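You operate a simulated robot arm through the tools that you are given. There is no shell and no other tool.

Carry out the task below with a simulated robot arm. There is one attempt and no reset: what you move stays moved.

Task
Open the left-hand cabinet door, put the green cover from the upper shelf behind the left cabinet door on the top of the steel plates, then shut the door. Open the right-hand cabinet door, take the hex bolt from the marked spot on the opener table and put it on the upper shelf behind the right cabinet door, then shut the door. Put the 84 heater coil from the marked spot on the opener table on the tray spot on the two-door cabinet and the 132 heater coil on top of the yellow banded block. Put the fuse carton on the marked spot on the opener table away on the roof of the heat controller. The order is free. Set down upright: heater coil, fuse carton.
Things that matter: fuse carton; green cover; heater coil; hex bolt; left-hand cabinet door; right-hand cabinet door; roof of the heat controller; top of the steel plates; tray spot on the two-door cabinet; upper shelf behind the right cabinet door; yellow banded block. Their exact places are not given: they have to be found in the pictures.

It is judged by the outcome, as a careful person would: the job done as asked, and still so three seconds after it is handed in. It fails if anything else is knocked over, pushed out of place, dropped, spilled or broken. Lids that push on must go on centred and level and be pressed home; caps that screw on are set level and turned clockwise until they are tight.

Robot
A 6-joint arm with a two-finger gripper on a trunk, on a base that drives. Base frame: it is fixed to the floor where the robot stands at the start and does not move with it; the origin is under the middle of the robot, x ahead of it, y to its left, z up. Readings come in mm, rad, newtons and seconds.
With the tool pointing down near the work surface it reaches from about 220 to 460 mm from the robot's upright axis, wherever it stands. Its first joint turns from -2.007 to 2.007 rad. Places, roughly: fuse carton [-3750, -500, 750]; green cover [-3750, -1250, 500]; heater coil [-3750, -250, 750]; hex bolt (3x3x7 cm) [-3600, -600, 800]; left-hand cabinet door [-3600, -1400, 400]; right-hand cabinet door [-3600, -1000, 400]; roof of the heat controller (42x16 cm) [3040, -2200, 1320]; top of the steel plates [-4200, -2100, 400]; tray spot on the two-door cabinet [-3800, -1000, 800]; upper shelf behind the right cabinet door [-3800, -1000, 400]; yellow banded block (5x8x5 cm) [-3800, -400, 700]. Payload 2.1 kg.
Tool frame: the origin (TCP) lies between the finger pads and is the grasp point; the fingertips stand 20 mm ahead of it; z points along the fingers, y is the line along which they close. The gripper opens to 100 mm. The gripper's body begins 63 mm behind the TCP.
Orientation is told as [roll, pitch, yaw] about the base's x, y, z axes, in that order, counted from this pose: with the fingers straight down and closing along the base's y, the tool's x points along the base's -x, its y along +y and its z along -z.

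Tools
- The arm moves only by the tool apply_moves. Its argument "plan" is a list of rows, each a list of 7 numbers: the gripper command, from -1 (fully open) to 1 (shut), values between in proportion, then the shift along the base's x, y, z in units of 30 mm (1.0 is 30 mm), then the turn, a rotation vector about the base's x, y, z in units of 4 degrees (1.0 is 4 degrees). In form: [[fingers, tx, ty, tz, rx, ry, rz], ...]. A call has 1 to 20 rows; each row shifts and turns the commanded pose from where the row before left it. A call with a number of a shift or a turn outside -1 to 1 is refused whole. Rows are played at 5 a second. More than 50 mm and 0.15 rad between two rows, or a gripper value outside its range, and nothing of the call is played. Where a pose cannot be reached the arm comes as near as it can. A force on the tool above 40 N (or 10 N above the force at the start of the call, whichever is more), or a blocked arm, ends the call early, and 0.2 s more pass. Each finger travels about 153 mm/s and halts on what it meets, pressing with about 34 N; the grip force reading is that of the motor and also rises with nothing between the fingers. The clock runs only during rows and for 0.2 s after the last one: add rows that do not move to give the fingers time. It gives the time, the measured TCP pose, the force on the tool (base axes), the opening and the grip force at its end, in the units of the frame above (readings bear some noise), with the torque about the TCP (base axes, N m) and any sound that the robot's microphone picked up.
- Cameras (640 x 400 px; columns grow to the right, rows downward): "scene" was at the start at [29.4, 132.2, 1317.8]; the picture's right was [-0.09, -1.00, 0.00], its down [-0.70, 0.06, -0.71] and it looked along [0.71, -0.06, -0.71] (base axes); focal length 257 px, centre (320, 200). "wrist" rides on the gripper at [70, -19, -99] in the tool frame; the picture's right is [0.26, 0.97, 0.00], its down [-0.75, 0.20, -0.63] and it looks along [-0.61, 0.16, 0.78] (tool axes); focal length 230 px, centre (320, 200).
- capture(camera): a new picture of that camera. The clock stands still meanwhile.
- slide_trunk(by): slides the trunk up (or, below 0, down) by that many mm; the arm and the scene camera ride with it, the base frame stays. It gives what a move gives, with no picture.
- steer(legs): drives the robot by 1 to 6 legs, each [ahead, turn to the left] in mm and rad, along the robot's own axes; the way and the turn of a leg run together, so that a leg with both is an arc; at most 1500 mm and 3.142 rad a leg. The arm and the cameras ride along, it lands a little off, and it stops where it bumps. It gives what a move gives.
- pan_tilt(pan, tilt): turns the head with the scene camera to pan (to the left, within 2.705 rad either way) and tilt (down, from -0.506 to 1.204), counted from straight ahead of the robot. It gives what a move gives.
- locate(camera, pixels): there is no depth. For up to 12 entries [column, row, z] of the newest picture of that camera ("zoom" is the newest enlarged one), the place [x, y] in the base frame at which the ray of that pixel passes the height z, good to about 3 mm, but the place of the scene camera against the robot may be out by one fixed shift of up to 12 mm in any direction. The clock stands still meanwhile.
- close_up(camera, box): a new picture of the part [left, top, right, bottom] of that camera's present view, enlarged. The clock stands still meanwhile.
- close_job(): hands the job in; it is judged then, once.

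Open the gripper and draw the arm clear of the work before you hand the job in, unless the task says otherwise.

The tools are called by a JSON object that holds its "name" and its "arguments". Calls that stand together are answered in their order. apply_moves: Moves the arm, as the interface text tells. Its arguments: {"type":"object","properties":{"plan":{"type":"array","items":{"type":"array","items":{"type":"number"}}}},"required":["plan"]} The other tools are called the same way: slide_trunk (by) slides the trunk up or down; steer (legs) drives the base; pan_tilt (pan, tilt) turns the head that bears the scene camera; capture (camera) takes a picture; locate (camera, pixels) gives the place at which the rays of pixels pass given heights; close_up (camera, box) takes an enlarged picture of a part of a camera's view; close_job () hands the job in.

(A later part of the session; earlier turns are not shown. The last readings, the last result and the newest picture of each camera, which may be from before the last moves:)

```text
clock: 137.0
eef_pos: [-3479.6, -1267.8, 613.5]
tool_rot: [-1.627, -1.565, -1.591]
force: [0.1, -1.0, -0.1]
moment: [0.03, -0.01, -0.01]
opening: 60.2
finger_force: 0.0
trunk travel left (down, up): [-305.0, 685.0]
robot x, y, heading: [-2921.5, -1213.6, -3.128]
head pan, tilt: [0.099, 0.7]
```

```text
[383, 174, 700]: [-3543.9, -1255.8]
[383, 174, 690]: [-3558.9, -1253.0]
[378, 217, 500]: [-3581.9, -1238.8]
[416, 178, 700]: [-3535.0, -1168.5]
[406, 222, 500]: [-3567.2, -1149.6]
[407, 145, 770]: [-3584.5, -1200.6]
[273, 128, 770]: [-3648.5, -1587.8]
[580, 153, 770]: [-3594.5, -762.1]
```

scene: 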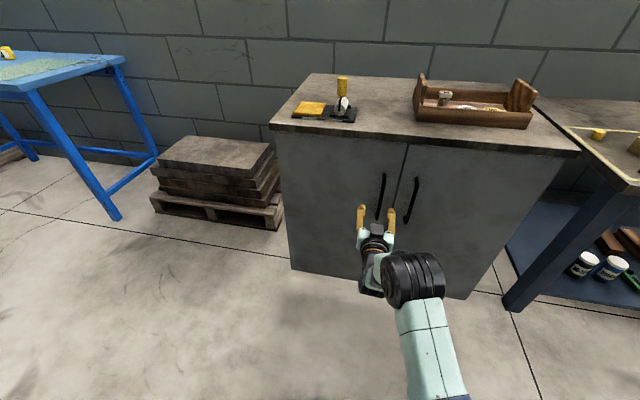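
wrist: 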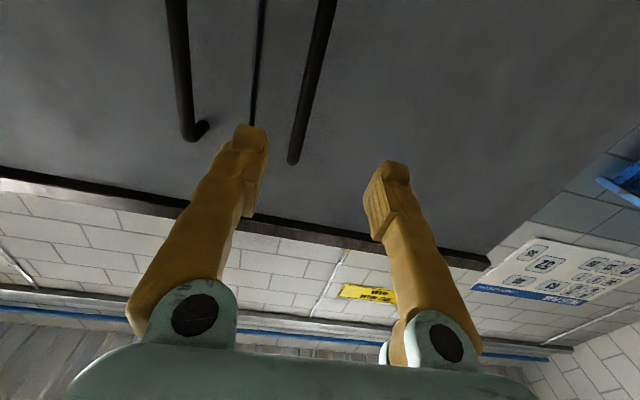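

The left handle lies at y≈-1242, z up to ≈660. I shift +17 mm in y, down 13 mm, and advance 75 mm along the cabinet normal.

{"name": "apply_moves", "arguments": {"plan": [[-0.2, 0, 0.6, -0.43, 0, 0, 0], [-0.2, -0.5, 0.04, 0, 0, 0, 0], [-0.2, -0.7, 0.05, 0, 0, 0, 0], [-0.2, -0.7, 0.05, 0, 0, 0, 0], [-0.2, -0.6, 0.05, 0, 0, 0, 0], [-0.2, 0, 0, 0, 0, 0, 0]]}}

{"name": "capture", "arguments": {"camera": "wrist"}}

{"name": "close_up", "arguments": {"camera": "scene", "box": [340, 150, 440, 250]}}

```text
clock: 138.4
eef_pos: [-3558.0, -1255.5, 608.6]
tool_rot: [-1.59, -1.564, -1.627]
force: [0.8, -0.6, -0.3]
moment: [-0.01, 0.03, 0.01]
opening: 60.1
finger_force: 0.1
out of reach, approached as far as the arm can: row 1
trunk travel left (down, up): [-305.0, 685.0]
robot x, y, heading: [-2918.7, -1212.6, -3.122]
head pan, tilt: [0.099, 0.7]
```

```text
taken
```

wrist: 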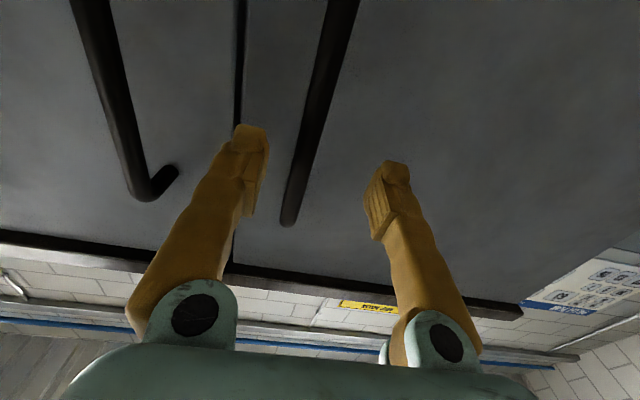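

```text
4.00 times, centred on (390, 200) of scene
```

zoom: 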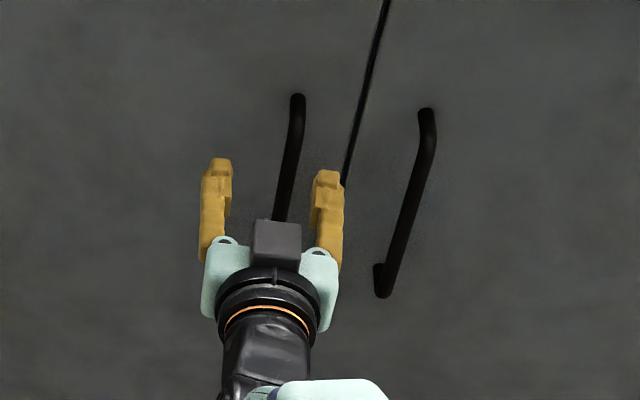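

I locate the handle's top end again for depth by comparing with the previous view.

{"name": "locate", "arguments": {"camera": "wrist", "pixels": [[289, 222, 650], [289, 222, 660], [289, 222, 670], [289, 222, 680], [322, 90, 580], [322, 90, 590], [297, 189, 620], [297, 189, 630], [297, 189, 640]]}}

```text
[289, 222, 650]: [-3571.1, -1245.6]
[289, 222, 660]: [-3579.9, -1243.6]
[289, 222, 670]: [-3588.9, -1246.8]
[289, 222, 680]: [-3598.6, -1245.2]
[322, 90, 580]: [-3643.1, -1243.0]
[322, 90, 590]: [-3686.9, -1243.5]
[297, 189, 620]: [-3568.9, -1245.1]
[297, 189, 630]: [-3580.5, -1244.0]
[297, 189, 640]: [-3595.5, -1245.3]
```

Bar at (-3576,-1244.5), top z≈655. I shift +11 mm in y, advance 18 mm and close on it.

{"name": "apply_moves", "arguments": {"plan": [[-0.2, 0, 0.37, 0, 0, 0, 0], [-0.2, -0.6, 0.0, 0, 0, 0, 0], [-0.2, 0, 0, 0, 0, 0, 0], [0.5, 0, 0, 0, 0, 0, 0], [1, 0, 0, 0, 0, 0, 0], [1, 0, 0, 0, 0, 0, 0], [1, 0, 0, 0, 0, 0, 0]]}}

{"name": "capture", "arguments": {"camera": "wrist"}}

```text
clock: 140.0
eef_pos: [-3574.6, -1245.6, 607.3]
tool_rot: [-1.639, -1.565, -1.578]
force: [0.3, 4.2, 0.4]
moment: [-0.15, 0.06, 0.03]
opening: 6.0
finger_force: 32.7
trunk travel left (down, up): [-305.0, 685.0]
robot x, y, heading: [-2919.8, -1210.3, -3.126]
head pan, tilt: [0.099, 0.7]
```

```text
taken
```

wrist: 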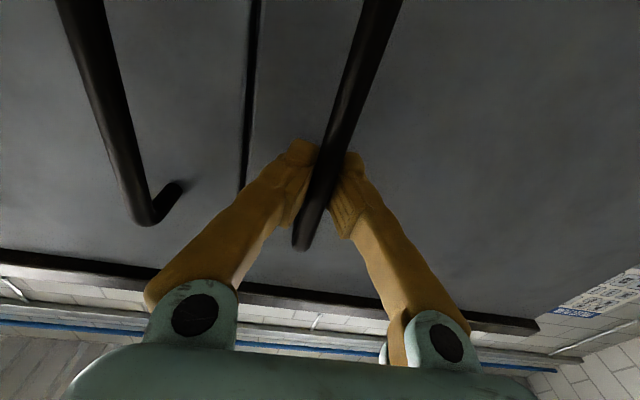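

The bar is gripped (6 mm). I pull gently along the door's arc for about 10° and watch the force.

{"name": "apply_moves", "arguments": {"plan": [[1, 0.3, -0.06, 0, 0, 0, -0.2], [1, 0.34, -0.08, 0, 0, 0, -0.3], [1, 0.34, -0.09, 0, 0, 0, -0.4], [1, 0.48, -0.15, 0, 0, 0, -0.5], [1, 0.48, -0.17, 0, 0, 0, -0.5], [1, 0, 0, 0, 0, 0, 0]]}}

{"name": "capture", "arguments": {"camera": "scene"}}

```text
clock: 141.4
eef_pos: [-3516.2, -1262.1, 606.8]
tool_rot: [-1.443, -1.566, -1.907]
force: [2.2, 4.7, -5.2]
moment: [-0.18, -0.05, -0.01]
opening: 5.9
finger_force: 32.7
trunk travel left (down, up): [-305.0, 685.0]
robot x, y, heading: [-2922.5, -1217.2, -3.123]
head pan, tilt: [0.099, 0.7]
```

```text
taken
```

scene: 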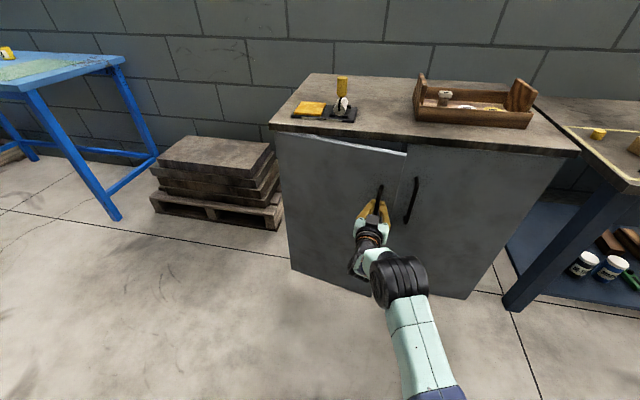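

The door opens easily (about 10°). I continue along the arc to about 30°, yawing the tool along partly.

{"name": "apply_moves", "arguments": {"plan": [[1, 0.46, -0.2, 0, 0, 0, -0.5], [1, 0.46, -0.2, 0, 0, 0, -0.5], [1, 0.44, -0.24, 0, 0, 0, -0.5], [1, 0.44, -0.24, 0, 0, 0, -0.5], [1, 0.42, -0.28, 0, 0, 0, -0.5], [1, 0.42, -0.28, 0, 0, 0, -0.5], [1, 0, 0, 0, 0, 0, 0]]}}

```text
clock: 143.0
eef_pos: [-3436.8, -1304.6, 608.4]
tool_rot: [-1.365, -1.563, -2.193]
force: [2.6, 2.3, -9.0]
moment: [-0.27, -0.01, 0.0]
opening: 6.0
finger_force: 31.3
trunk travel left (down, up): [-305.0, 685.0]
robot x, y, heading: [-2922.1, -1212.7, -3.124]
head pan, tilt: [0.099, 0.7]
```

Door at ≈25°. I go on to about 40°.

{"name": "apply_moves", "arguments": {"plan": [[1, 0.4, -0.31, 0, 0, 0, -0.4], [1, 0.4, -0.31, 0, 0, 0, -0.4], [1, 0.365, -0.345, 0, 0, 0, -0.4], [1, 0.365, -0.345, 0, 0, 0, -0.4], [1, 0.335, -0.375, 0, 0, 0, -0.4], [1, 0.335, -0.375, 0, 0, 0, -0.4], [1, 0, 0, 0, 0, 0, 0]]}}

{"name": "capture", "arguments": {"camera": "scene"}}

```text
clock: 144.6
eef_pos: [-3371.6, -1368.6, 607.3]
tool_rot: [-1.509, -1.564, -2.218]
force: [-0.9, -0.8, -6.0]
moment: [-0.28, 0.12, 0.04]
opening: 5.9
finger_force: 31.7
trunk travel left (down, up): [-305.0, 685.0]
robot x, y, heading: [-2923.9, -1211.5, -3.124]
head pan, tilt: [0.099, 0.7]
```

```text
taken
```

scene: 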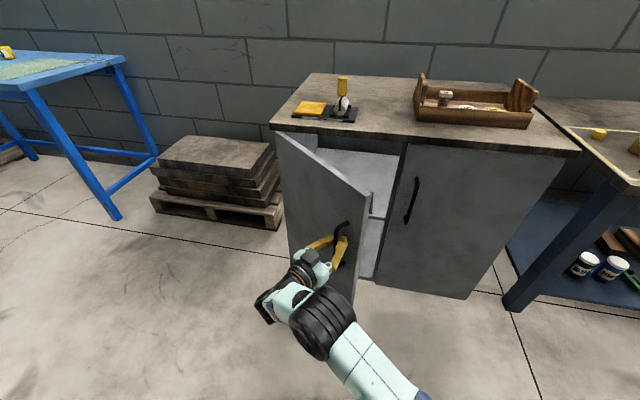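

The door is at ≈40°. I continue toward ≈65° along the arc with the tool yaw held.

{"name": "apply_moves", "arguments": {"plan": [[1, 0.3, -0.4, 0, 0, 0, 0], [1, 0.3, -0.4, 0, 0, 0, 0], [1, 0.265, -0.43, 0, 0, 0, 0], [1, 0.265, -0.43, 0, 0, 0, 0], [1, 0.225, -0.45, 0, 0, 0, 0], [1, 0.225, -0.45, 0, 0, 0, 0], [1, 0.185, -0.47, 0, 0, 0, 0], [1, 0.185, -0.47, 0, 0, 0, 0], [1, 0, 0, 0, 0, 0, 0]]}}

{"name": "capture", "arguments": {"camera": "scene"}}

```text
clock: 146.0
eef_pos: [-3330.1, -1440.4, 607.4]
tool_rot: [-2.243, -1.564, -1.477]
force: [-13.7, -5.5, -2.0]
moment: [-0.08, 0.29, 0.01]
opening: 6.3
finger_force: 30.2
trunk travel left (down, up): [-305.0, 685.0]
robot x, y, heading: [-2920.7, -1213.3, -3.128]
head pan, tilt: [0.099, 0.7]
stopped in row 6: the force on the tool passed its limit at 43 N (the readings are from after the stop); the commanded pose is now the measured one
```

```text
taken
```

scene: 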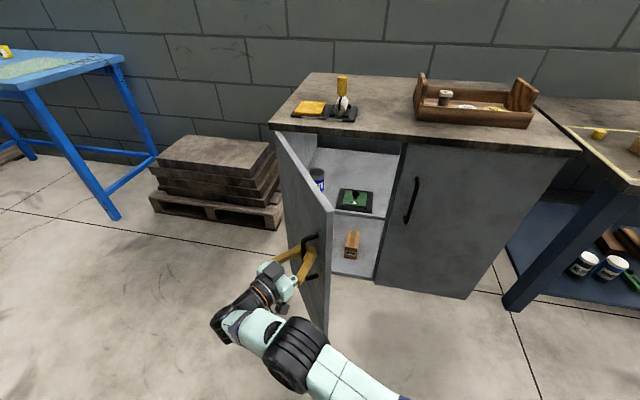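

Door ≈57° open; fitting the measured arc gives hinge ≈(-3631,-1567), r≈326. I continue with the corrected arc and a little yaw.

{"name": "apply_moves", "arguments": {"plan": [[1, 0.165, -0.44, 0, 0, 0, -0.5], [1, 0.165, -0.44, 0, 0, 0, -0.5], [1, 0.127, -0.458, 0, 0, 0, -0.5], [1, 0.127, -0.458, 0, 0, 0, -0.5], [1, 0.085, -0.467, 0, 0, 0, -0.5], [1, 0.085, -0.467, 0, 0, 0, -0.5], [1, 0, 0, 0, 0, 0, 0]]}}

{"name": "capture", "arguments": {"camera": "scene"}}

```text
clock: 146.7
eef_pos: [-3319.9, -1466.4, 608.0]
tool_rot: [-2.343, -1.566, -1.445]
force: [-14.9, -5.7, -6.9]
moment: [0.06, 0.34, 0.02]
opening: 6.2
finger_force: 30.0
out of reach, approached as far as the arm can: row 3
trunk travel left (down, up): [-305.0, 685.0]
robot x, y, heading: [-2921.6, -1212.6, -3.132]
head pan, tilt: [0.099, 0.7]
stopped in row 3: the force on the tool passed its limit at 50 N (the readings are from after the stop); the commanded pose is now the measured one
```

```text
taken
```

scene: 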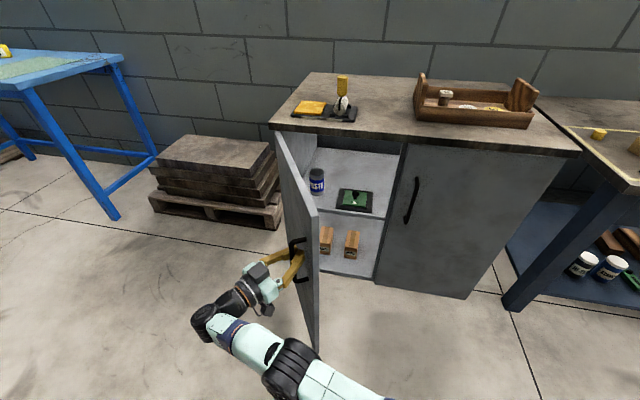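

The door is ≈63° open and the arm is at its limit; that's enough for access. I release the handle and retreat along the tool axis.

{"name": "apply_moves", "arguments": {"plan": [[0.5, 0, 0, 0, 0, 0, 0], [0, 0, 0, 0, 0, 0, 0], [-0.2, 0, 0, 0, 0, 0, 0], [-0.2, 0.4, -0.3, 0, 0, 0, 0], [-0.2, 0.6, -0.4, 0, 0, 0, 0], [-0.2, 0.8, -0.3, 0, 0, 0, 0], [-0.2, 0, 0, 0, 0, 0, 0]]}}

{"name": "capture", "arguments": {"camera": "scene"}}

```text
clock: 148.3
eef_pos: [-3259.5, -1487.2, 612.9]
tool_rot: [2.886, -1.567, -0.393]
force: [-0.5, -0.6, -0.5]
moment: [0.0, -0.02, 0.01]
opening: 59.8
finger_force: 0.0
out of reach, approached as far as the arm can: row 5
trunk travel left (down, up): [-305.0, 685.0]
robot x, y, heading: [-2920.8, -1214.7, -3.128]
head pan, tilt: [0.099, 0.7]
```

```text
taken
```

scene: 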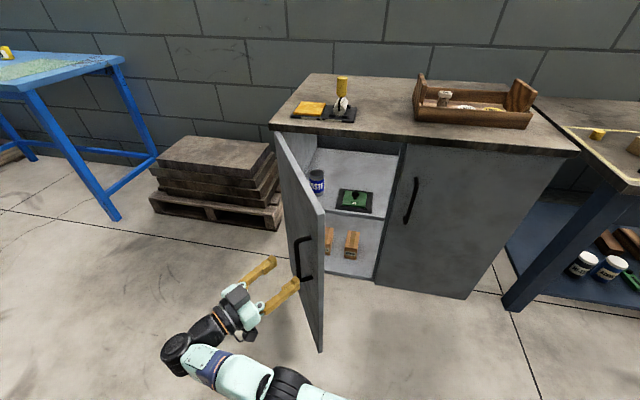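

The handle is free. I zoom in on the open compartment to see the green cover.

{"name": "close_up", "arguments": {"camera": "scene", "box": [290, 130, 410, 280]}}

{"name": "steer", "arguments": {"legs": [[-200, 0]]}}

```text
2.67 times, centred on (350, 205) of scene
```

zoom: 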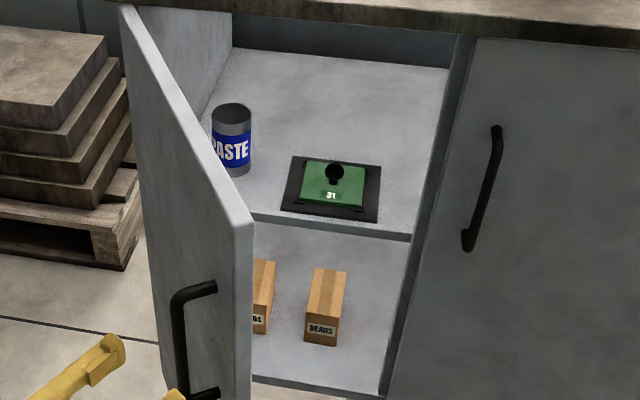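

```text
clock: 149.7
eef_pos: [-3123.0, -1483.1, 611.9]
tool_rot: [2.706, -1.565, -0.216]
force: [-0.2, 0.7, -0.3]
moment: [0.0, -0.03, 0.0]
opening: 60.0
finger_force: 0.1
trunk travel left (down, up): [-305.0, 685.0]
robot x, y, heading: [-2783.4, -1208.7, -3.129]
head pan, tilt: [0.099, 0.7]
stopped in leg 1: the robot was blocked; the commanded pose is now the measured one
```

The robot stopped against the bench behind (x≈-2783), so I'll stay ahead of that. The cover is a green plate with a knob near the shelf front; I swing the arm back to centre, facing the cabinet, and pitch it 45° down.

{"name": "apply_moves", "arguments": {"plan": [[-0.2, 0, 0.85, 0, 0, 0, 0.92], [-0.2, 0, 0.85, 0, 0, 0, 0.92], [-0.2, 0, 0.85, 0, 0, 0, 0.92], [-0.2, 0, 0.85, 0, 0, 0, 0.92], [-0.2, 0, 0.85, 0, 0, 0, 0.92], [-0.2, 0, 0.85, 0, 0, 0, 0.92], [-0.2, 0, 0.85, 0, 0, 0, 0.92], [-0.2, 0, 0.85, 0, 0, 0, 0.92], [-0.2, 0, 0.85, 0, 0, 0, 0.92], [-0.2, 0, 0, 0, 0, 0, 0]]}}

{"name": "apply_moves", "arguments": {"plan": [[-0.2, 0, 0, 0.3, 0, -1, 0], [-0.2, 0, 0, 0.3, 0, -1, 0], [-0.2, 0, 0, 0.3, 0, -1, 0], [-0.2, 0, 0, 0.3, 0, -1, 0], [-0.2, 0, 0, 0, 0, -1, 0], [-0.2, 0, 0, 0, 0, -1, 0], [-0.2, 0, 0, 0, 0, -1, 0], [-0.2, 0, 0, 0, 0, -1, 0], [-0.2, 0, 0, 0, 0, -1, 0], [-0.2, 0, 0, 0, 0, -1, 0], [-0.2, 0, 0, 0, 0, -1, 0], [-0.2, 0, 0, 0, 0, 0, 0]]}}

{"name": "capture", "arguments": {"camera": "scene"}}

{"name": "capture", "arguments": {"camera": "wrist"}}

```text
clock: 152.1
eef_pos: [-3219.4, -1578.1, 585.3]
tool_rot: [1.956, -1.467, 1.13]
force: [-0.1, -0.4, 0.3]
moment: [-0.02, -0.01, -0.02]
opening: 60.1
finger_force: 0.1
out of reach, approached as far as the arm can: row 1, 2, 3, 4, 5, 6, 7, 8, 9
trunk travel left (down, up): [-305.0, 685.0]
robot x, y, heading: [-2784.3, -1207.3, -3.127]
head pan, tilt: [0.099, 0.7]
stopped in row 10: the arm was blocked; the commanded pose is now the measured one
```

```text
clock: 154.7
eef_pos: [-3204.8, -1561.7, 608.9]
tool_rot: [0.047, -0.841, 3.002]
force: [0.2, 0.4, -0.5]
moment: [-0.03, 0.01, -0.01]
opening: 60.1
finger_force: 0.0
out of reach, approached as far as the arm can: row 1, 2, 7, 8, 9, 10, 11
trunk travel left (down, up): [-305.0, 685.0]
robot x, y, heading: [-2785.6, -1206.9, -3.126]
head pan, tilt: [0.099, 0.7]
```

```text
taken
```

scene: 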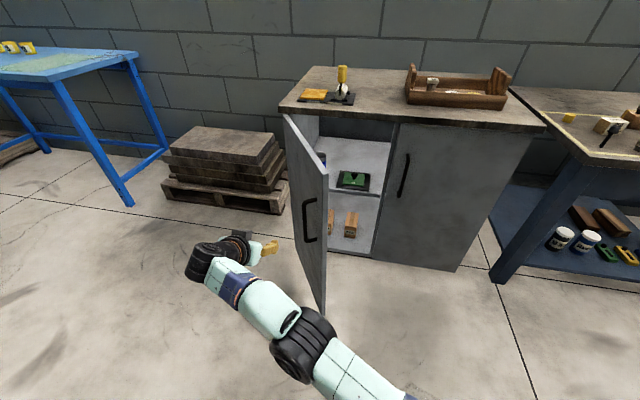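

```text
taken
```

wrist: 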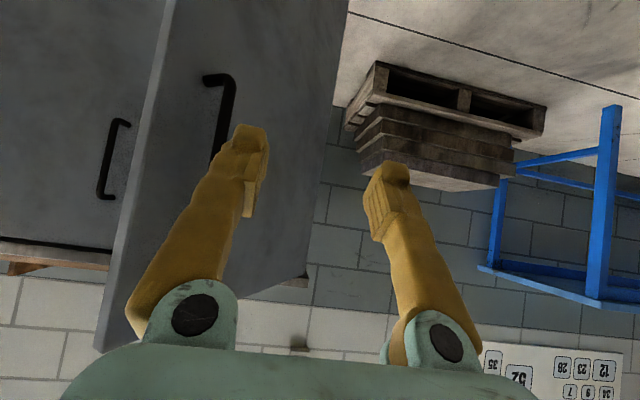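

The arm stayed on the door's outer side because of reach limits. I bring it to centre with the tool turning back to pointing down.

{"name": "apply_moves", "arguments": {"plan": [[-0.2, 0.5, 0.5, 0.5, 0, -1, 0], [-0.2, 0.5, 0.5, 0.5, 0, -1, 0], [-0.2, 0.3, 0.8, 0.5, 0, -1, 0], [-0.2, 0.3, 0.9, 0.5, 0, -1, 0], [-0.2, 0.2, 0.9, 0, 0, -1, 0], [-0.2, 0, 0.9, 0, 0, -1, 0], [-0.2, 0, 0.9, 0, 0, -1, 0], [-0.2, 0, 0.9, 0, 0, -1, 0], [-0.2, 0, 0.9, 0, 0, -1, 0], [-0.2, 0, 0.9, 0, 0, -1, 0], [-0.2, 0, 0.9, 0, 0, -1, 0], [-0.2, 0, 0.9, 0, 0, -1, 0], [-0.2, 0, 0, 0, 0, 0, 0]]}}

{"name": "capture", "arguments": {"camera": "scene"}}

```text
clock: 157.5
eef_pos: [-3152.9, -1264.9, 667.4]
tool_rot: [-0.055, -0.006, 3.05]
force: [0.8, -0.4, -0.4]
moment: [-0.03, 0.02, 0.01]
opening: 60.0
finger_force: 0.1
trunk travel left (down, up): [-305.0, 685.0]
robot x, y, heading: [-2784.6, -1212.1, -3.124]
head pan, tilt: [0.099, 0.7]
```

```text
taken
```

scene: 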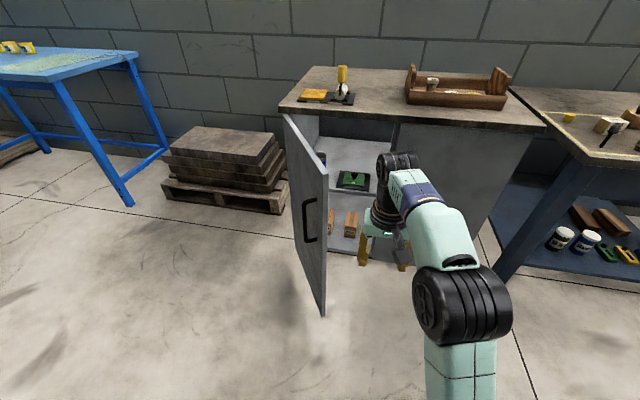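

Arm is centred and pointing down again. I zoom in on the shelf and locate the shelf edge and cover.

{"name": "close_up", "arguments": {"camera": "scene", "box": [290, 120, 410, 270]}}

{"name": "locate", "arguments": {"camera": "scene", "pixels": [[355, 197, 400], [355, 197, 450], [355, 197, 500], [355, 178, 500], [285, 115, 770], [323, 312, 50], [327, 167, 750], [396, 122, 770], [544, 127, 770], [352, 182, 480]]}}

```text
2.67 times, centred on (350, 195) of scene
```

zoom: 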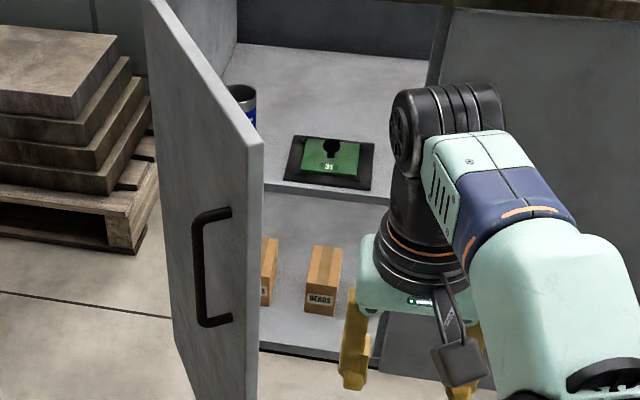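

```text
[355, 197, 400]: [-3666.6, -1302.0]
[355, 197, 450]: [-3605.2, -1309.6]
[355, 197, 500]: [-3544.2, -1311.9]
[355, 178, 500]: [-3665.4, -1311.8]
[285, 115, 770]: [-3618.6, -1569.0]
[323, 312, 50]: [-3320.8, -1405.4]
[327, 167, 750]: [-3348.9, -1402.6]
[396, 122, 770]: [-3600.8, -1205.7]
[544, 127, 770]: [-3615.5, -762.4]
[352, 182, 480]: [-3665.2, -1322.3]
```

I locate the mat corners, plate, and knob in the enlarged picture at shelf-related heights.

{"name": "locate", "arguments": {"camera": "zoom", "pixels": [[285, 180, 450], [368, 190, 450], [373, 145, 450], [296, 137, 450], [300, 176, 460], [355, 180, 460], [358, 145, 470], [308, 138, 470], [331, 148, 500], [331, 148, 520], [320, 189, 450], [320, 189, 430]]}}

```text
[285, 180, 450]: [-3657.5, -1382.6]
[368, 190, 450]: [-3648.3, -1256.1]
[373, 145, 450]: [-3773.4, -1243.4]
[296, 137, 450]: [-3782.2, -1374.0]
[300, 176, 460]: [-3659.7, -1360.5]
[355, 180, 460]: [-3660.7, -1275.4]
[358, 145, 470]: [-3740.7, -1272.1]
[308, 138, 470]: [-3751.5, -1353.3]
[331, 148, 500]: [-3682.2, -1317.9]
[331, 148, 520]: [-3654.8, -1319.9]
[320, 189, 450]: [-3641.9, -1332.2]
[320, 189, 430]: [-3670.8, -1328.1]
```

The shelf top is at z≈448; the cover's knob is near (-3702,-1316,487). I retract the arm 100 mm and drive up to about (-3180,-1130), keeping clear of the door edge at (-3335,-1403).

{"name": "apply_moves", "arguments": {"plan": [[-0.2, 1, 0, 0, 0, 0, 0], [-0.2, 1, 0, 0, 0, 0, 0], [-0.2, 1, 0, 0, 0, 0, 0], [-0.2, 0.3, 0, 0, 0, 0, 0], [-0.2, 0, 0, 0, 0, 0, 0]]}}

{"name": "steer", "arguments": {"legs": [[0, -0.222], [390, 0], [0, 0.2]]}}

{"name": "pan_tilt", "arguments": {"pan": 0.3, "tilt": 0.9}}

{"name": "capture", "arguments": {"camera": "scene"}}

{"name": "capture", "arguments": {"camera": "wrist"}}

```text
clock: 158.7
eef_pos: [-3051.9, -1264.6, 668.6]
tool_rot: [-0.055, -0.009, 3.048]
force: [-0.3, -0.3, -0.7]
moment: [-0.02, 0.01, -0.01]
opening: 59.9
finger_force: 0.1
trunk travel left (down, up): [-305.0, 685.0]
robot x, y, heading: [-2785.1, -1209.5, -3.126]
head pan, tilt: [0.099, 0.7]
```

```text
clock: 162.8
eef_pos: [-3440.5, -1178.2, 668.3]
tool_rot: [-0.057, -0.009, 3.029]
force: [0.1, 0.1, -0.1]
moment: [0.03, 0.03, 0.01]
opening: 60.2
finger_force: 0.1
trunk travel left (down, up): [-305.0, 685.0]
robot x, y, heading: [-3172.8, -1126.9, 3.139]
head pan, tilt: [0.099, 0.7]
```

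```text
clock: 163.5
eef_pos: [-3439.9, -1178.0, 670.0]
tool_rot: [-0.056, -0.009, 3.028]
force: [0.1, 0.3, -0.4]
moment: [0.04, -0.03, -0.02]
opening: 59.9
finger_force: 0.0
trunk travel left (down, up): [-305.0, 685.0]
robot x, y, heading: [-3171.4, -1128.6, 3.134]
head pan, tilt: [0.3, 0.901]
```

```text
taken
```

scene: 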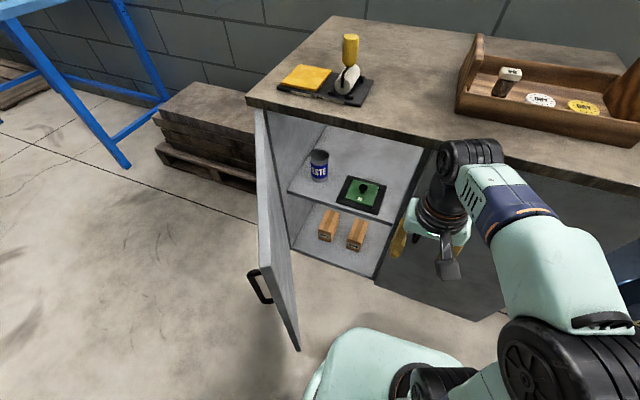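

```text
taken
```

wrist: 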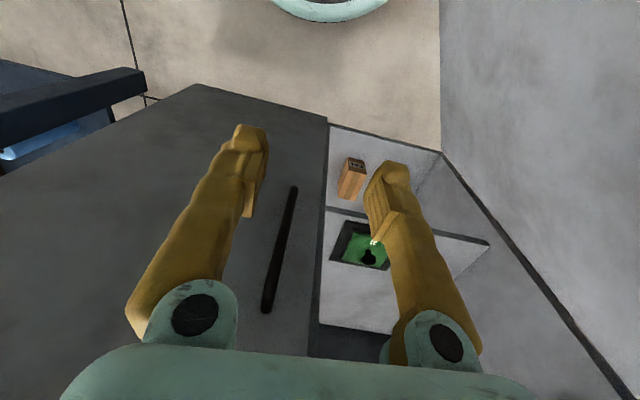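

The cover is well visible. I move the tool in front of it (y≈-1316) while pitching it to 45°.

{"name": "apply_moves", "arguments": {"plan": [[-0.2, 0, -0.4, 0, 0.1, 0.99, 0], [-0.2, 0, -0.4, 0, 0.1, 0.99, 0], [-0.2, 0, -0.4, 0, 0.1, 0.99, 0], [-0.2, 0, -0.4, 0, 0.1, 0.99, 0], [-0.2, 0, -0.4, 0, 0.1, 0.99, 0], [-0.2, 0, -0.4, 0, 0.1, 0.99, 0], [-0.2, 0, -0.4, 0, 0.1, 0.99, 0], [-0.2, 0, -0.4, 0, 0.1, 0.99, 0], [-0.2, 0, -0.4, 0, 0.1, 0.99, 0], [-0.2, 0, -0.4, 0, 0.1, 0.99, 0], [-0.2, 0, -0.4, 0, 0.1, 0.99, 0], [-0.2, 0, 0, 0, 0, 0, 0]]}}

{"name": "capture", "arguments": {"camera": "wrist"}}

{"name": "capture", "arguments": {"camera": "scene"}}

```text
clock: 166.1
eef_pos: [-3440.0, -1310.6, 669.6]
tool_rot: [-0.043, -0.775, 3.021]
force: [0.3, -0.7, 0.1]
moment: [0.01, -0.03, 0.01]
opening: 59.8
finger_force: 0.0
trunk travel left (down, up): [-305.0, 685.0]
robot x, y, heading: [-3170.3, -1125.2, 3.138]
head pan, tilt: [0.3, 0.901]
```

```text
taken
```

wrist: 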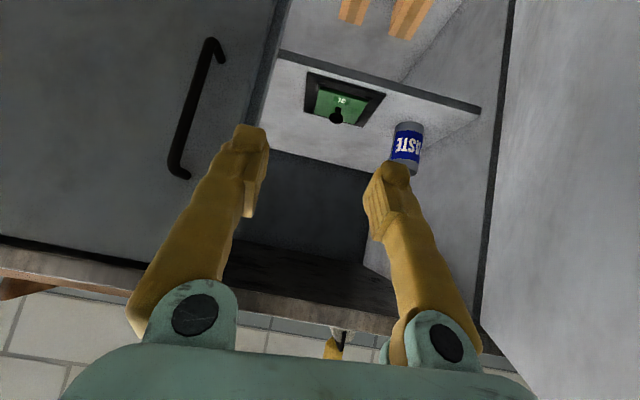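

```text
taken
```

scene: 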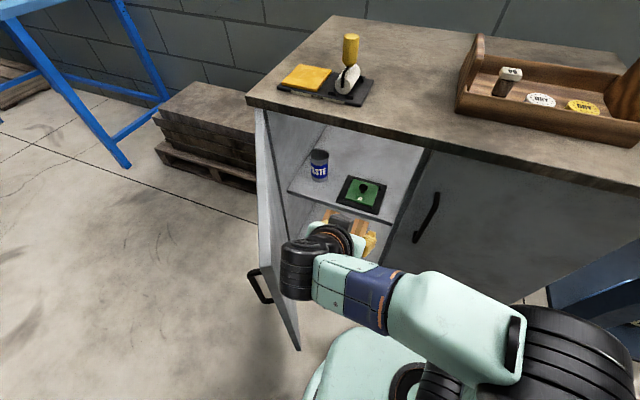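

I zoom to check the wrist's clearance from the door and get the knob's pixel position in the wrist view.

{"name": "close_up", "arguments": {"camera": "scene", "box": [230, 140, 430, 340]}}

{"name": "close_up", "arguments": {"camera": "wrist", "box": [270, 40, 430, 140]}}

{"name": "locate", "arguments": {"camera": "zoom", "pixels": [[265, 315, 480], [265, 315, 490], [265, 315, 500], [143, 130, 448], [455, 230, 448], [370, 350, 448], [130, 275, 448], [180, 170, 460], [390, 220, 460], [200, 280, 460], [350, 340, 460]]}}

```text
2.00 times, centred on (330, 240) of scene
```

zoom: 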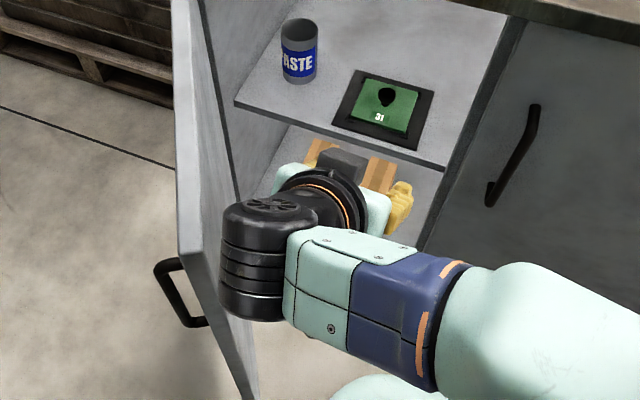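

```text
4.00 times, centred on (350, 90) of wrist
```

zoom: 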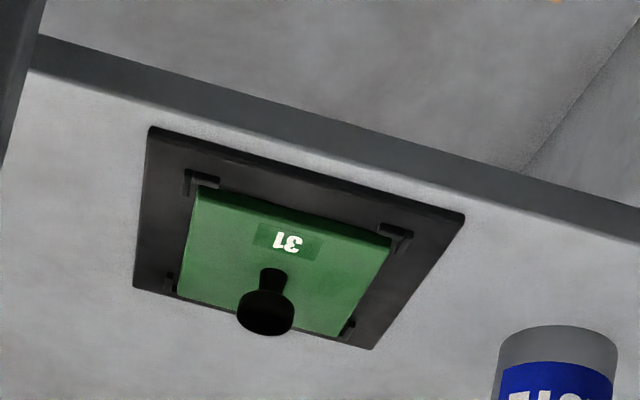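

```text
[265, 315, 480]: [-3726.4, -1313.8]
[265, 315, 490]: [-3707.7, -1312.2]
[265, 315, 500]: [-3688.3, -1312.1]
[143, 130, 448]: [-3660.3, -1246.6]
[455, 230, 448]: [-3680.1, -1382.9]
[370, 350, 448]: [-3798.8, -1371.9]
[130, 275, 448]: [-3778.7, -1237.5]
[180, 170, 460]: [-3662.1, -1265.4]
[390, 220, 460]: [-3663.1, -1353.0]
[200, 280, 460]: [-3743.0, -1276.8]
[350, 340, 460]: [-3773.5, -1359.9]
```

The green plate sits in a black clip base, and the arm's wrist would come close to the door edge. I first raise 70 mm, return the tool to pointing down, and will push the door wider from inside.

{"name": "slide_trunk", "arguments": {"by": 80}}

{"name": "apply_moves", "arguments": {"plan": [[0.2, 0, 0.2, 0, -0.1, -0.99, 0], [0.6, 0, 0.2, 0, -0.1, -0.99, 0], [1, 0, 0, 0, -0.1, -0.99, 0], [1, 0, 0, 0, -0.1, -0.99, 0], [1, 0, 0, 0, -0.1, -0.99, 0], [1, 0, 0, 0, -0.1, -0.99, 0], [1, 0, 0, 0, -0.1, -0.99, 0], [1, 0, 0, 0, -0.1, -0.99, 0], [1, 0, 0, 0, -0.1, -0.99, 0], [1, 0, 0, 0, -0.1, -0.99, 0], [1, 0, 0, 0, -0.1, -0.99, 0], [1, 0, 0, 0, 0, 0, 0]]}}

{"name": "capture", "arguments": {"camera": "scene"}}

{"name": "capture", "arguments": {"camera": "wrist"}}

```text
clock: 167.3
eef_pos: [-3439.9, -1310.7, 749.1]
tool_rot: [-0.043, -0.773, 3.023]
force: [0.2, 0.4, -0.5]
moment: [-0.04, 0.0, 0.0]
opening: 59.7
finger_force: 0.1
trunk travel left (down, up): [-385.0, 605.0]
robot x, y, heading: [-3170.9, -1126.2, 3.139]
head pan, tilt: [0.3, 0.901]
```

```text
clock: 169.9
eef_pos: [-3441.2, -1299.1, 750.0]
tool_rot: [-0.057, -0.006, 3.029]
force: [-0.2, -0.2, -0.6]
moment: [-0.01, 0.03, -0.03]
opening: 0.0
finger_force: 29.3
trunk travel left (down, up): [-385.0, 605.0]
robot x, y, heading: [-3171.9, -1122.7, 3.138]
head pan, tilt: [0.3, 0.901]
```

```text
taken
```

scene: 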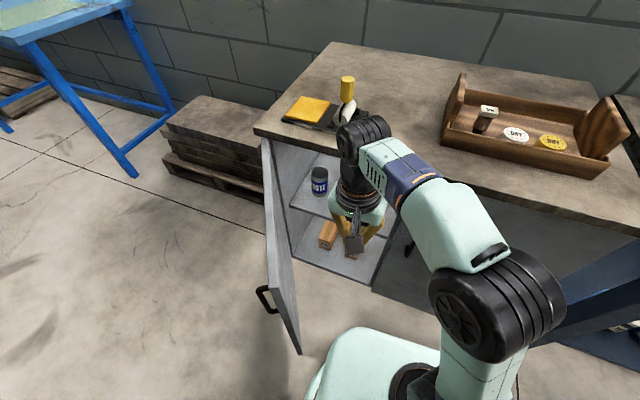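

```text
taken
```

wrist: 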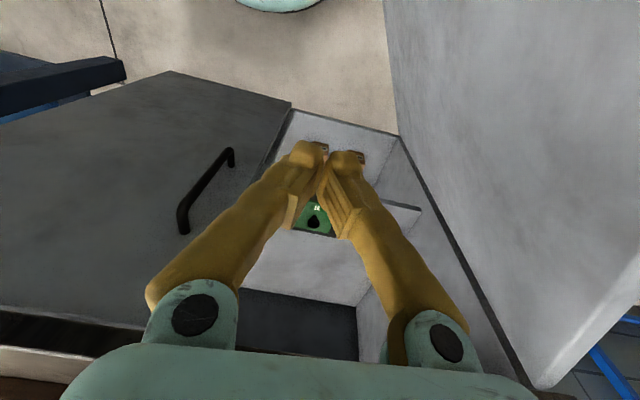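

I lower to z≈727 (body above the door top), move to x≈-3400 and push the door's inner face toward −y in small steps.

{"name": "apply_moves", "arguments": {"plan": [[1, 0.7, -0.6, -0.4, 0, 0, 0], [1, 0.6, -0.8, -0.37, 0, 0, 0], [1, 0, -0.8, 0, 0, 0, 0], [1, 0, -0.6, 0, 0, 0, 0], [1, 0, -0.5, 0, 0, 0, 0], [1, 0, -0.5, 0, 0, 0, 0], [1, 0, -0.5, 0, 0, 0, 0], [1, 0, -0.5, 0, 0, 0, 0], [1, 0, -0.5, 0, 0, 0, 0], [1, 0, 0, 0, 0, 0, 0]]}}

{"name": "capture", "arguments": {"camera": "scene"}}

```text
clock: 172.1
eef_pos: [-3398.2, -1452.5, 723.4]
tool_rot: [-0.058, -0.01, 3.027]
force: [-0.3, 0.5, 0.0]
moment: [-0.01, -0.02, 0.0]
opening: 0.2
finger_force: 29.6
out of reach, approached as far as the arm can: row 9
trunk travel left (down, up): [-385.0, 605.0]
robot x, y, heading: [-3172.7, -1125.7, 3.137]
head pan, tilt: [0.3, 0.901]
```

```text
taken
```

scene: 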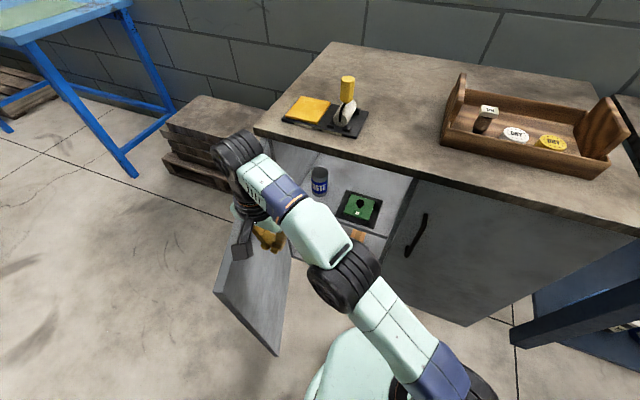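

The door swung much wider. I locate its free edge.

{"name": "locate", "arguments": {"camera": "scene", "pixels": [[218, 290, 770], [277, 353, 60], [294, 255, 60], [355, 203, 487], [362, 200, 470]]}}

{"name": "apply_moves", "arguments": {"plan": [[1, 0, 0.8, 0.3, 0, 0, 0], [1, 0, 0.8, 0, 0, 0, 0], [0.5, 0, 0.8, 0, 0, 0, 0], [-0.2, 0, 0.8, 0, 0, 0, 0], [-0.2, 0, 0.6, 0, 0, 0, 0], [-0.2, 0, 0, 0, 0, 0, 0]]}}

{"name": "capture", "arguments": {"camera": "scene"}}

```text
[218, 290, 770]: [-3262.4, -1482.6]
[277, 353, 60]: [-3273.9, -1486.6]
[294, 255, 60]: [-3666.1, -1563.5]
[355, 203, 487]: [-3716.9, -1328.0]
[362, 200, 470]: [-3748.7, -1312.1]
```

```text
clock: 173.5
eef_pos: [-3399.6, -1338.4, 732.8]
tool_rot: [-0.056, -0.01, 3.027]
force: [0.4, -1.0, 0.0]
moment: [-0.01, -0.03, -0.02]
opening: 60.2
finger_force: 0.0
trunk travel left (down, up): [-385.0, 605.0]
robot x, y, heading: [-3169.7, -1124.5, 3.134]
head pan, tilt: [0.3, 0.901]
```

```text
taken
```

scene: 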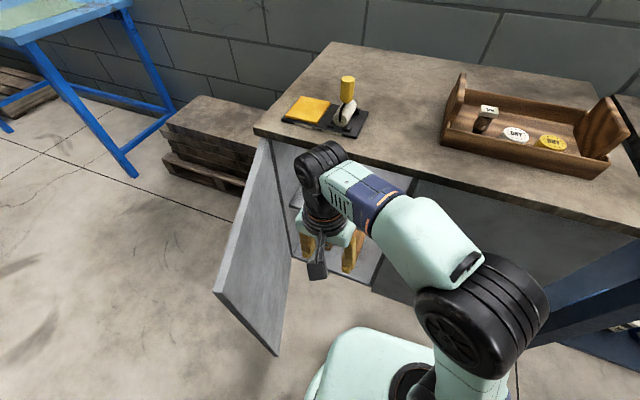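

The door edge is now at (-3265,-1484), giving room. I pitch the tool to 45° again in front of the shelf, then lower the trunk.

{"name": "apply_moves", "arguments": {"plan": [[-0.2, -0.1, 0.08, 0, 0.1, 0.99, 0], [-0.2, -0.1, 0.08, 0, 0.1, 0.99, 0], [-0.2, -0.1, 0.08, 0, 0.1, 0.99, 0], [-0.2, -0.1, 0.08, 0, 0.1, 0.99, 0], [-0.2, -0.1, 0.08, 0, 0.1, 0.99, 0], [-0.2, -0.1, 0.08, 0, 0.1, 0.99, 0], [-0.2, -0.1, 0.08, 0, 0.1, 0.99, 0], [-0.2, -0.1, 0.08, 0, 0.1, 0.99, 0], [-0.2, -0.1, 0.08, 0, 0.1, 0.99, 0], [-0.2, -0.1, 0.08, 0, 0.1, 0.99, 0], [-0.2, -0.1, 0.08, 0, 0.1, 0.99, 0], [-0.2, 0, 0, 0, 0, 0, 0]]}}

{"name": "slide_trunk", "arguments": {"by": -180}}

{"name": "capture", "arguments": {"camera": "scene"}}

{"name": "capture", "arguments": {"camera": "wrist"}}

```text
clock: 176.1
eef_pos: [-3432.1, -1310.9, 732.5]
tool_rot: [-0.044, -0.771, 3.023]
force: [0.8, -0.7, 1.1]
moment: [-0.01, 0.01, -0.01]
opening: 60.0
finger_force: 0.0
trunk travel left (down, up): [-385.0, 605.0]
robot x, y, heading: [-3175.6, -1129.9, 3.135]
head pan, tilt: [0.3, 0.901]
```

```text
clock: 178.1
eef_pos: [-3431.7, -1311.4, 553.4]
tool_rot: [-0.044, -0.773, 3.023]
force: [-0.3, 0.6, 1.1]
moment: [-0.01, 0.03, -0.01]
opening: 59.9
finger_force: 0.1
trunk travel left (down, up): [-205.0, 785.0]
robot x, y, heading: [-3171.4, -1126.3, 3.135]
head pan, tilt: [0.3, 0.901]
```

```text
taken
```

scene: 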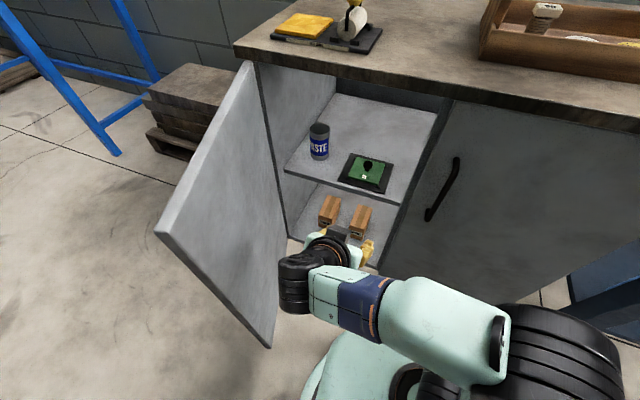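

```text
taken
```

wrist: 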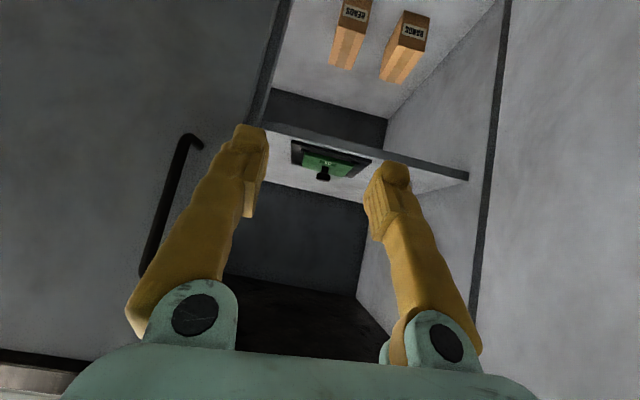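

I zoom in on the knob from this lower view to triangulate its depth.

{"name": "close_up", "arguments": {"camera": "wrist", "box": [270, 120, 400, 200]}}

{"name": "locate", "arguments": {"camera": "zoom", "pixels": [[268, 268, 470], [268, 268, 480], [268, 268, 490], [268, 268, 500], [105, 102, 448], [500, 200, 448]]}}

```text
4.92 times, centred on (335, 160) of wrist
```

zoom: 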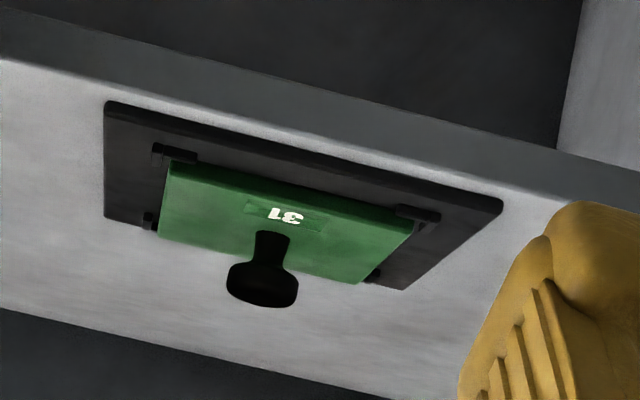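

```text
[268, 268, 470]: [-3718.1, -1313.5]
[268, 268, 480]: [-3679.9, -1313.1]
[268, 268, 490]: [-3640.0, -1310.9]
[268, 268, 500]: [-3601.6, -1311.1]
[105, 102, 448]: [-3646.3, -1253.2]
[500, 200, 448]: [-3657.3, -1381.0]
```

I locate the knob head centre (263,284) precisely, plus the plate's top-edge corners.

{"name": "locate", "arguments": {"camera": "zoom", "pixels": [[263, 284, 470], [263, 284, 475], [263, 284, 480], [263, 284, 485], [263, 284, 490], [165, 163, 460], [415, 225, 460], [360, 283, 460], [160, 235, 460], [105, 102, 444], [500, 200, 444], [270, 235, 465]]}}

```text
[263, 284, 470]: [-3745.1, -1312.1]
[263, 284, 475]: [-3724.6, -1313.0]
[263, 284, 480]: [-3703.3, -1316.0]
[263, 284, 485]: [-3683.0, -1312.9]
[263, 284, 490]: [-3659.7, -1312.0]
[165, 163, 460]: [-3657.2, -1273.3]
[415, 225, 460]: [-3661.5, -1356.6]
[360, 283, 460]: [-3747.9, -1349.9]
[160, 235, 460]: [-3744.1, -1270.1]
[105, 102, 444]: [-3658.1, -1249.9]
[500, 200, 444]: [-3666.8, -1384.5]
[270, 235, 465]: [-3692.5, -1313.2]
```

Estimates put the knob head near x≈-3705…-3745, z≈470–485. I advance to TCP (-3640,-1312,510) and look again from closer.

{"name": "apply_moves", "arguments": {"plan": [[-0.2, -0.99, 0, -0.2, 0, 0, 0], [-0.2, -0.99, 0, -0.2, 0, 0, 0], [-0.2, -0.99, 0, -0.2, 0, 0, 0], [-0.2, -0.99, 0, -0.2, 0, 0, 0], [-0.2, -0.99, 0, -0.2, 0, 0, 0], [-0.2, -0.99, 0, -0.2, 0, 0, 0], [-0.2, -0.99, 0, -0.2, 0, 0, 0], [-0.2, 0, 0, 0, 0, 0, 0]]}}

{"name": "capture", "arguments": {"camera": "wrist"}}

{"name": "capture", "arguments": {"camera": "scene"}}

```text
clock: 179.9
eef_pos: [-3639.6, -1310.2, 512.2]
tool_rot: [-0.043, -0.772, 3.023]
force: [0.0, 0.1, 0.5]
moment: [0.0, 0.01, -0.03]
opening: 59.9
finger_force: 0.1
trunk travel left (down, up): [-205.0, 785.0]
robot x, y, heading: [-3171.2, -1132.5, 3.134]
head pan, tilt: [0.3, 0.901]
```

```text
taken
```

wrist: 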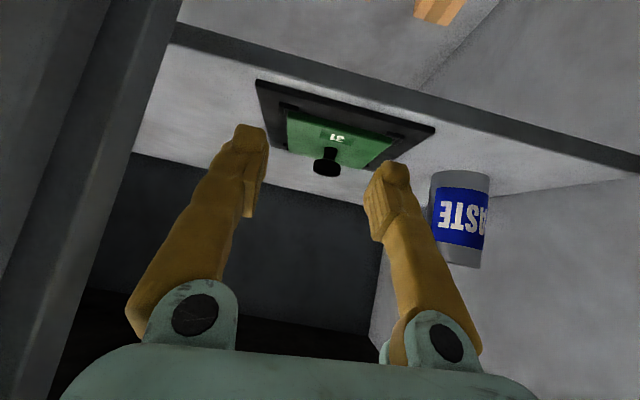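

```text
taken
```

scene: 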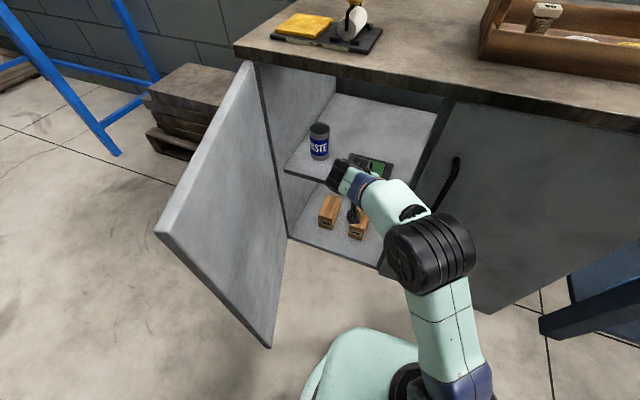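

{"name": "close_up", "arguments": {"camera": "wrist", "box": [250, 70, 440, 190]}}

{"name": "locate", "arguments": {"camera": "wrist", "pixels": [[326, 165, 470], [326, 165, 480], [326, 165, 490], [255, 80, 448], [437, 128, 448], [370, 170, 457], [394, 142, 457], [286, 118, 457], [291, 150, 457]]}}

```text
3.33 times, centred on (345, 130) of wrist
```

zoom: 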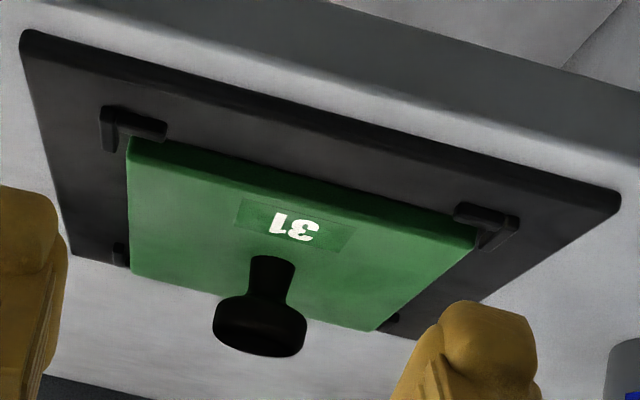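

```text
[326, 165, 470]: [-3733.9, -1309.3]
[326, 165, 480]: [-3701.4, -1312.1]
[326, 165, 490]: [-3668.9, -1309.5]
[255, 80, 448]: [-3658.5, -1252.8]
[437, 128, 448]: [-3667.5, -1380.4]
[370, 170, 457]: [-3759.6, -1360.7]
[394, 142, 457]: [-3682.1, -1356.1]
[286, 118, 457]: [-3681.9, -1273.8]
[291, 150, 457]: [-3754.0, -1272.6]
```

All views agree: knob head at about (-3745,-1311,470), shelf near z≈436. I advance above/around the knob, lower to z≈475 and close.

{"name": "apply_moves", "arguments": {"plan": [[-0.2, -0.85, -0.02, -0.1, 0, 0, 0], [-0.2, -0.85, -0.02, -0.1, 0, 0, 0], [-0.2, -0.85, -0.02, -0.1, 0, 0, 0], [-0.2, -0.83, 0, -0.1, 0, 0, 0], [-0.2, 0, 0, -0.4, 0, 0, 0], [-0.2, 0, 0, -0.4, 0, 0, 0], [-0.2, 0, 0, 0, 0, 0, 0]]}}

{"name": "capture", "arguments": {"camera": "wrist"}}

```text
clock: 181.5
eef_pos: [-3740.5, -1313.5, 475.6]
tool_rot: [-0.046, -0.771, 3.022]
force: [-0.6, -0.5, 0.9]
moment: [0.02, 0.02, -0.01]
opening: 60.1
finger_force: 0.1
trunk travel left (down, up): [-205.0, 785.0]
robot x, y, heading: [-3172.0, -1125.7, 3.139]
head pan, tilt: [0.3, 0.901]
```

```text
taken
```

wrist: 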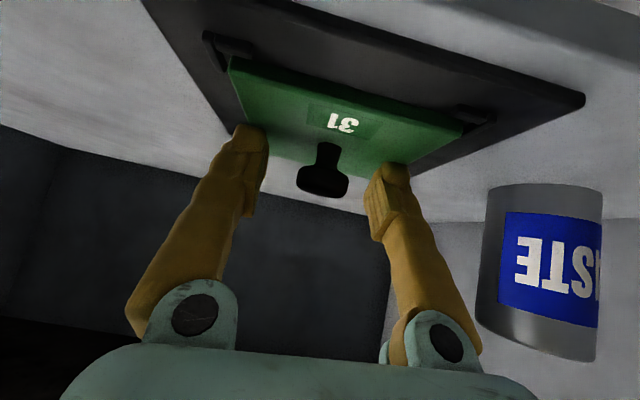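

The knob head at (323,180) is close to the grasp point pixel (320,189). I check its position once more.

{"name": "locate", "arguments": {"camera": "wrist", "pixels": [[323, 180, 465], [323, 180, 470], [323, 180, 475], [323, 180, 480], [326, 155, 455]]}}

{"name": "close_up", "arguments": {"camera": "wrist", "box": [220, 110, 420, 230]}}

```text
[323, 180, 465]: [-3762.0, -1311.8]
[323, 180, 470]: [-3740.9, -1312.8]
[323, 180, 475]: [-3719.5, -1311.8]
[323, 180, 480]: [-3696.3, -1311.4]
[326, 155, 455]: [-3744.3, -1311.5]
```

```text
3.20 times, centred on (320, 170) of wrist
```

zoom: 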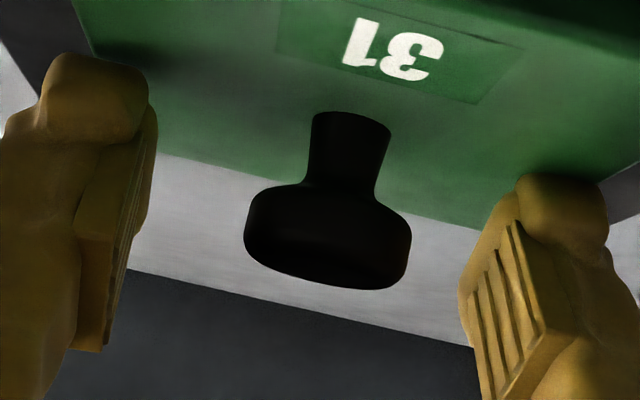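

The knob sits between the pads. I close on it and lift slightly.

{"name": "apply_moves", "arguments": {"plan": [[0.3, 0, 0, 0, 0, 0, 0], [1, 0, 0, 0, 0, 0, 0], [1, 0, 0, 0, 0, 0, 0], [1, 0, 0, 0, 0, 0, 0], [1, 0, 0, 0.1, 0, 0, 0], [1, 0, 0, 0.2, 0, 0, 0], [1, 0, 0, 0.3, 0, 0, 0], [1, 0, 0, 0.3, 0, 0, 0], [1, 0, 0, 0, 0, 0, 0]]}}

{"name": "capture", "arguments": {"camera": "wrist"}}

{"name": "capture", "arguments": {"camera": "scene"}}

```text
clock: 183.5
eef_pos: [-3737.7, -1312.2, 500.7]
tool_rot: [-0.043, -0.775, 3.023]
force: [-0.4, 0.2, -1.9]
moment: [-0.02, -0.03, 0.0]
opening: 20.7
finger_force: 33.8
trunk travel left (down, up): [-205.0, 785.0]
robot x, y, heading: [-3171.1, -1127.9, 3.139]
head pan, tilt: [0.3, 0.901]
```

```text
taken
```

wrist: 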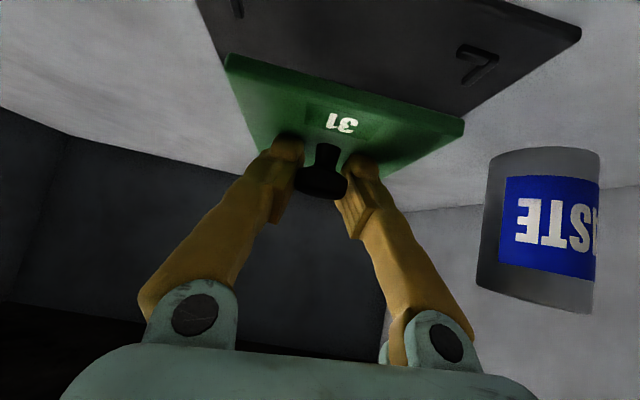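

```text
taken
```

scene: 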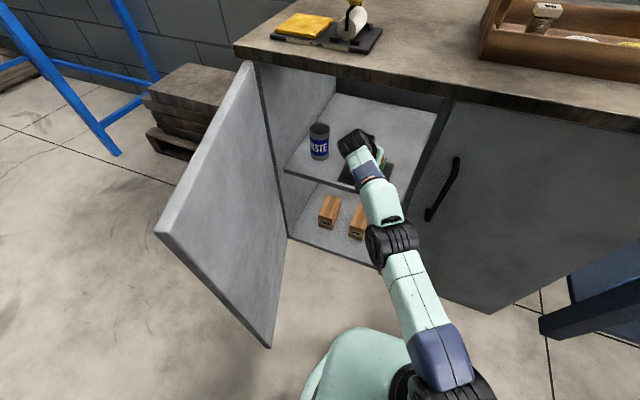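

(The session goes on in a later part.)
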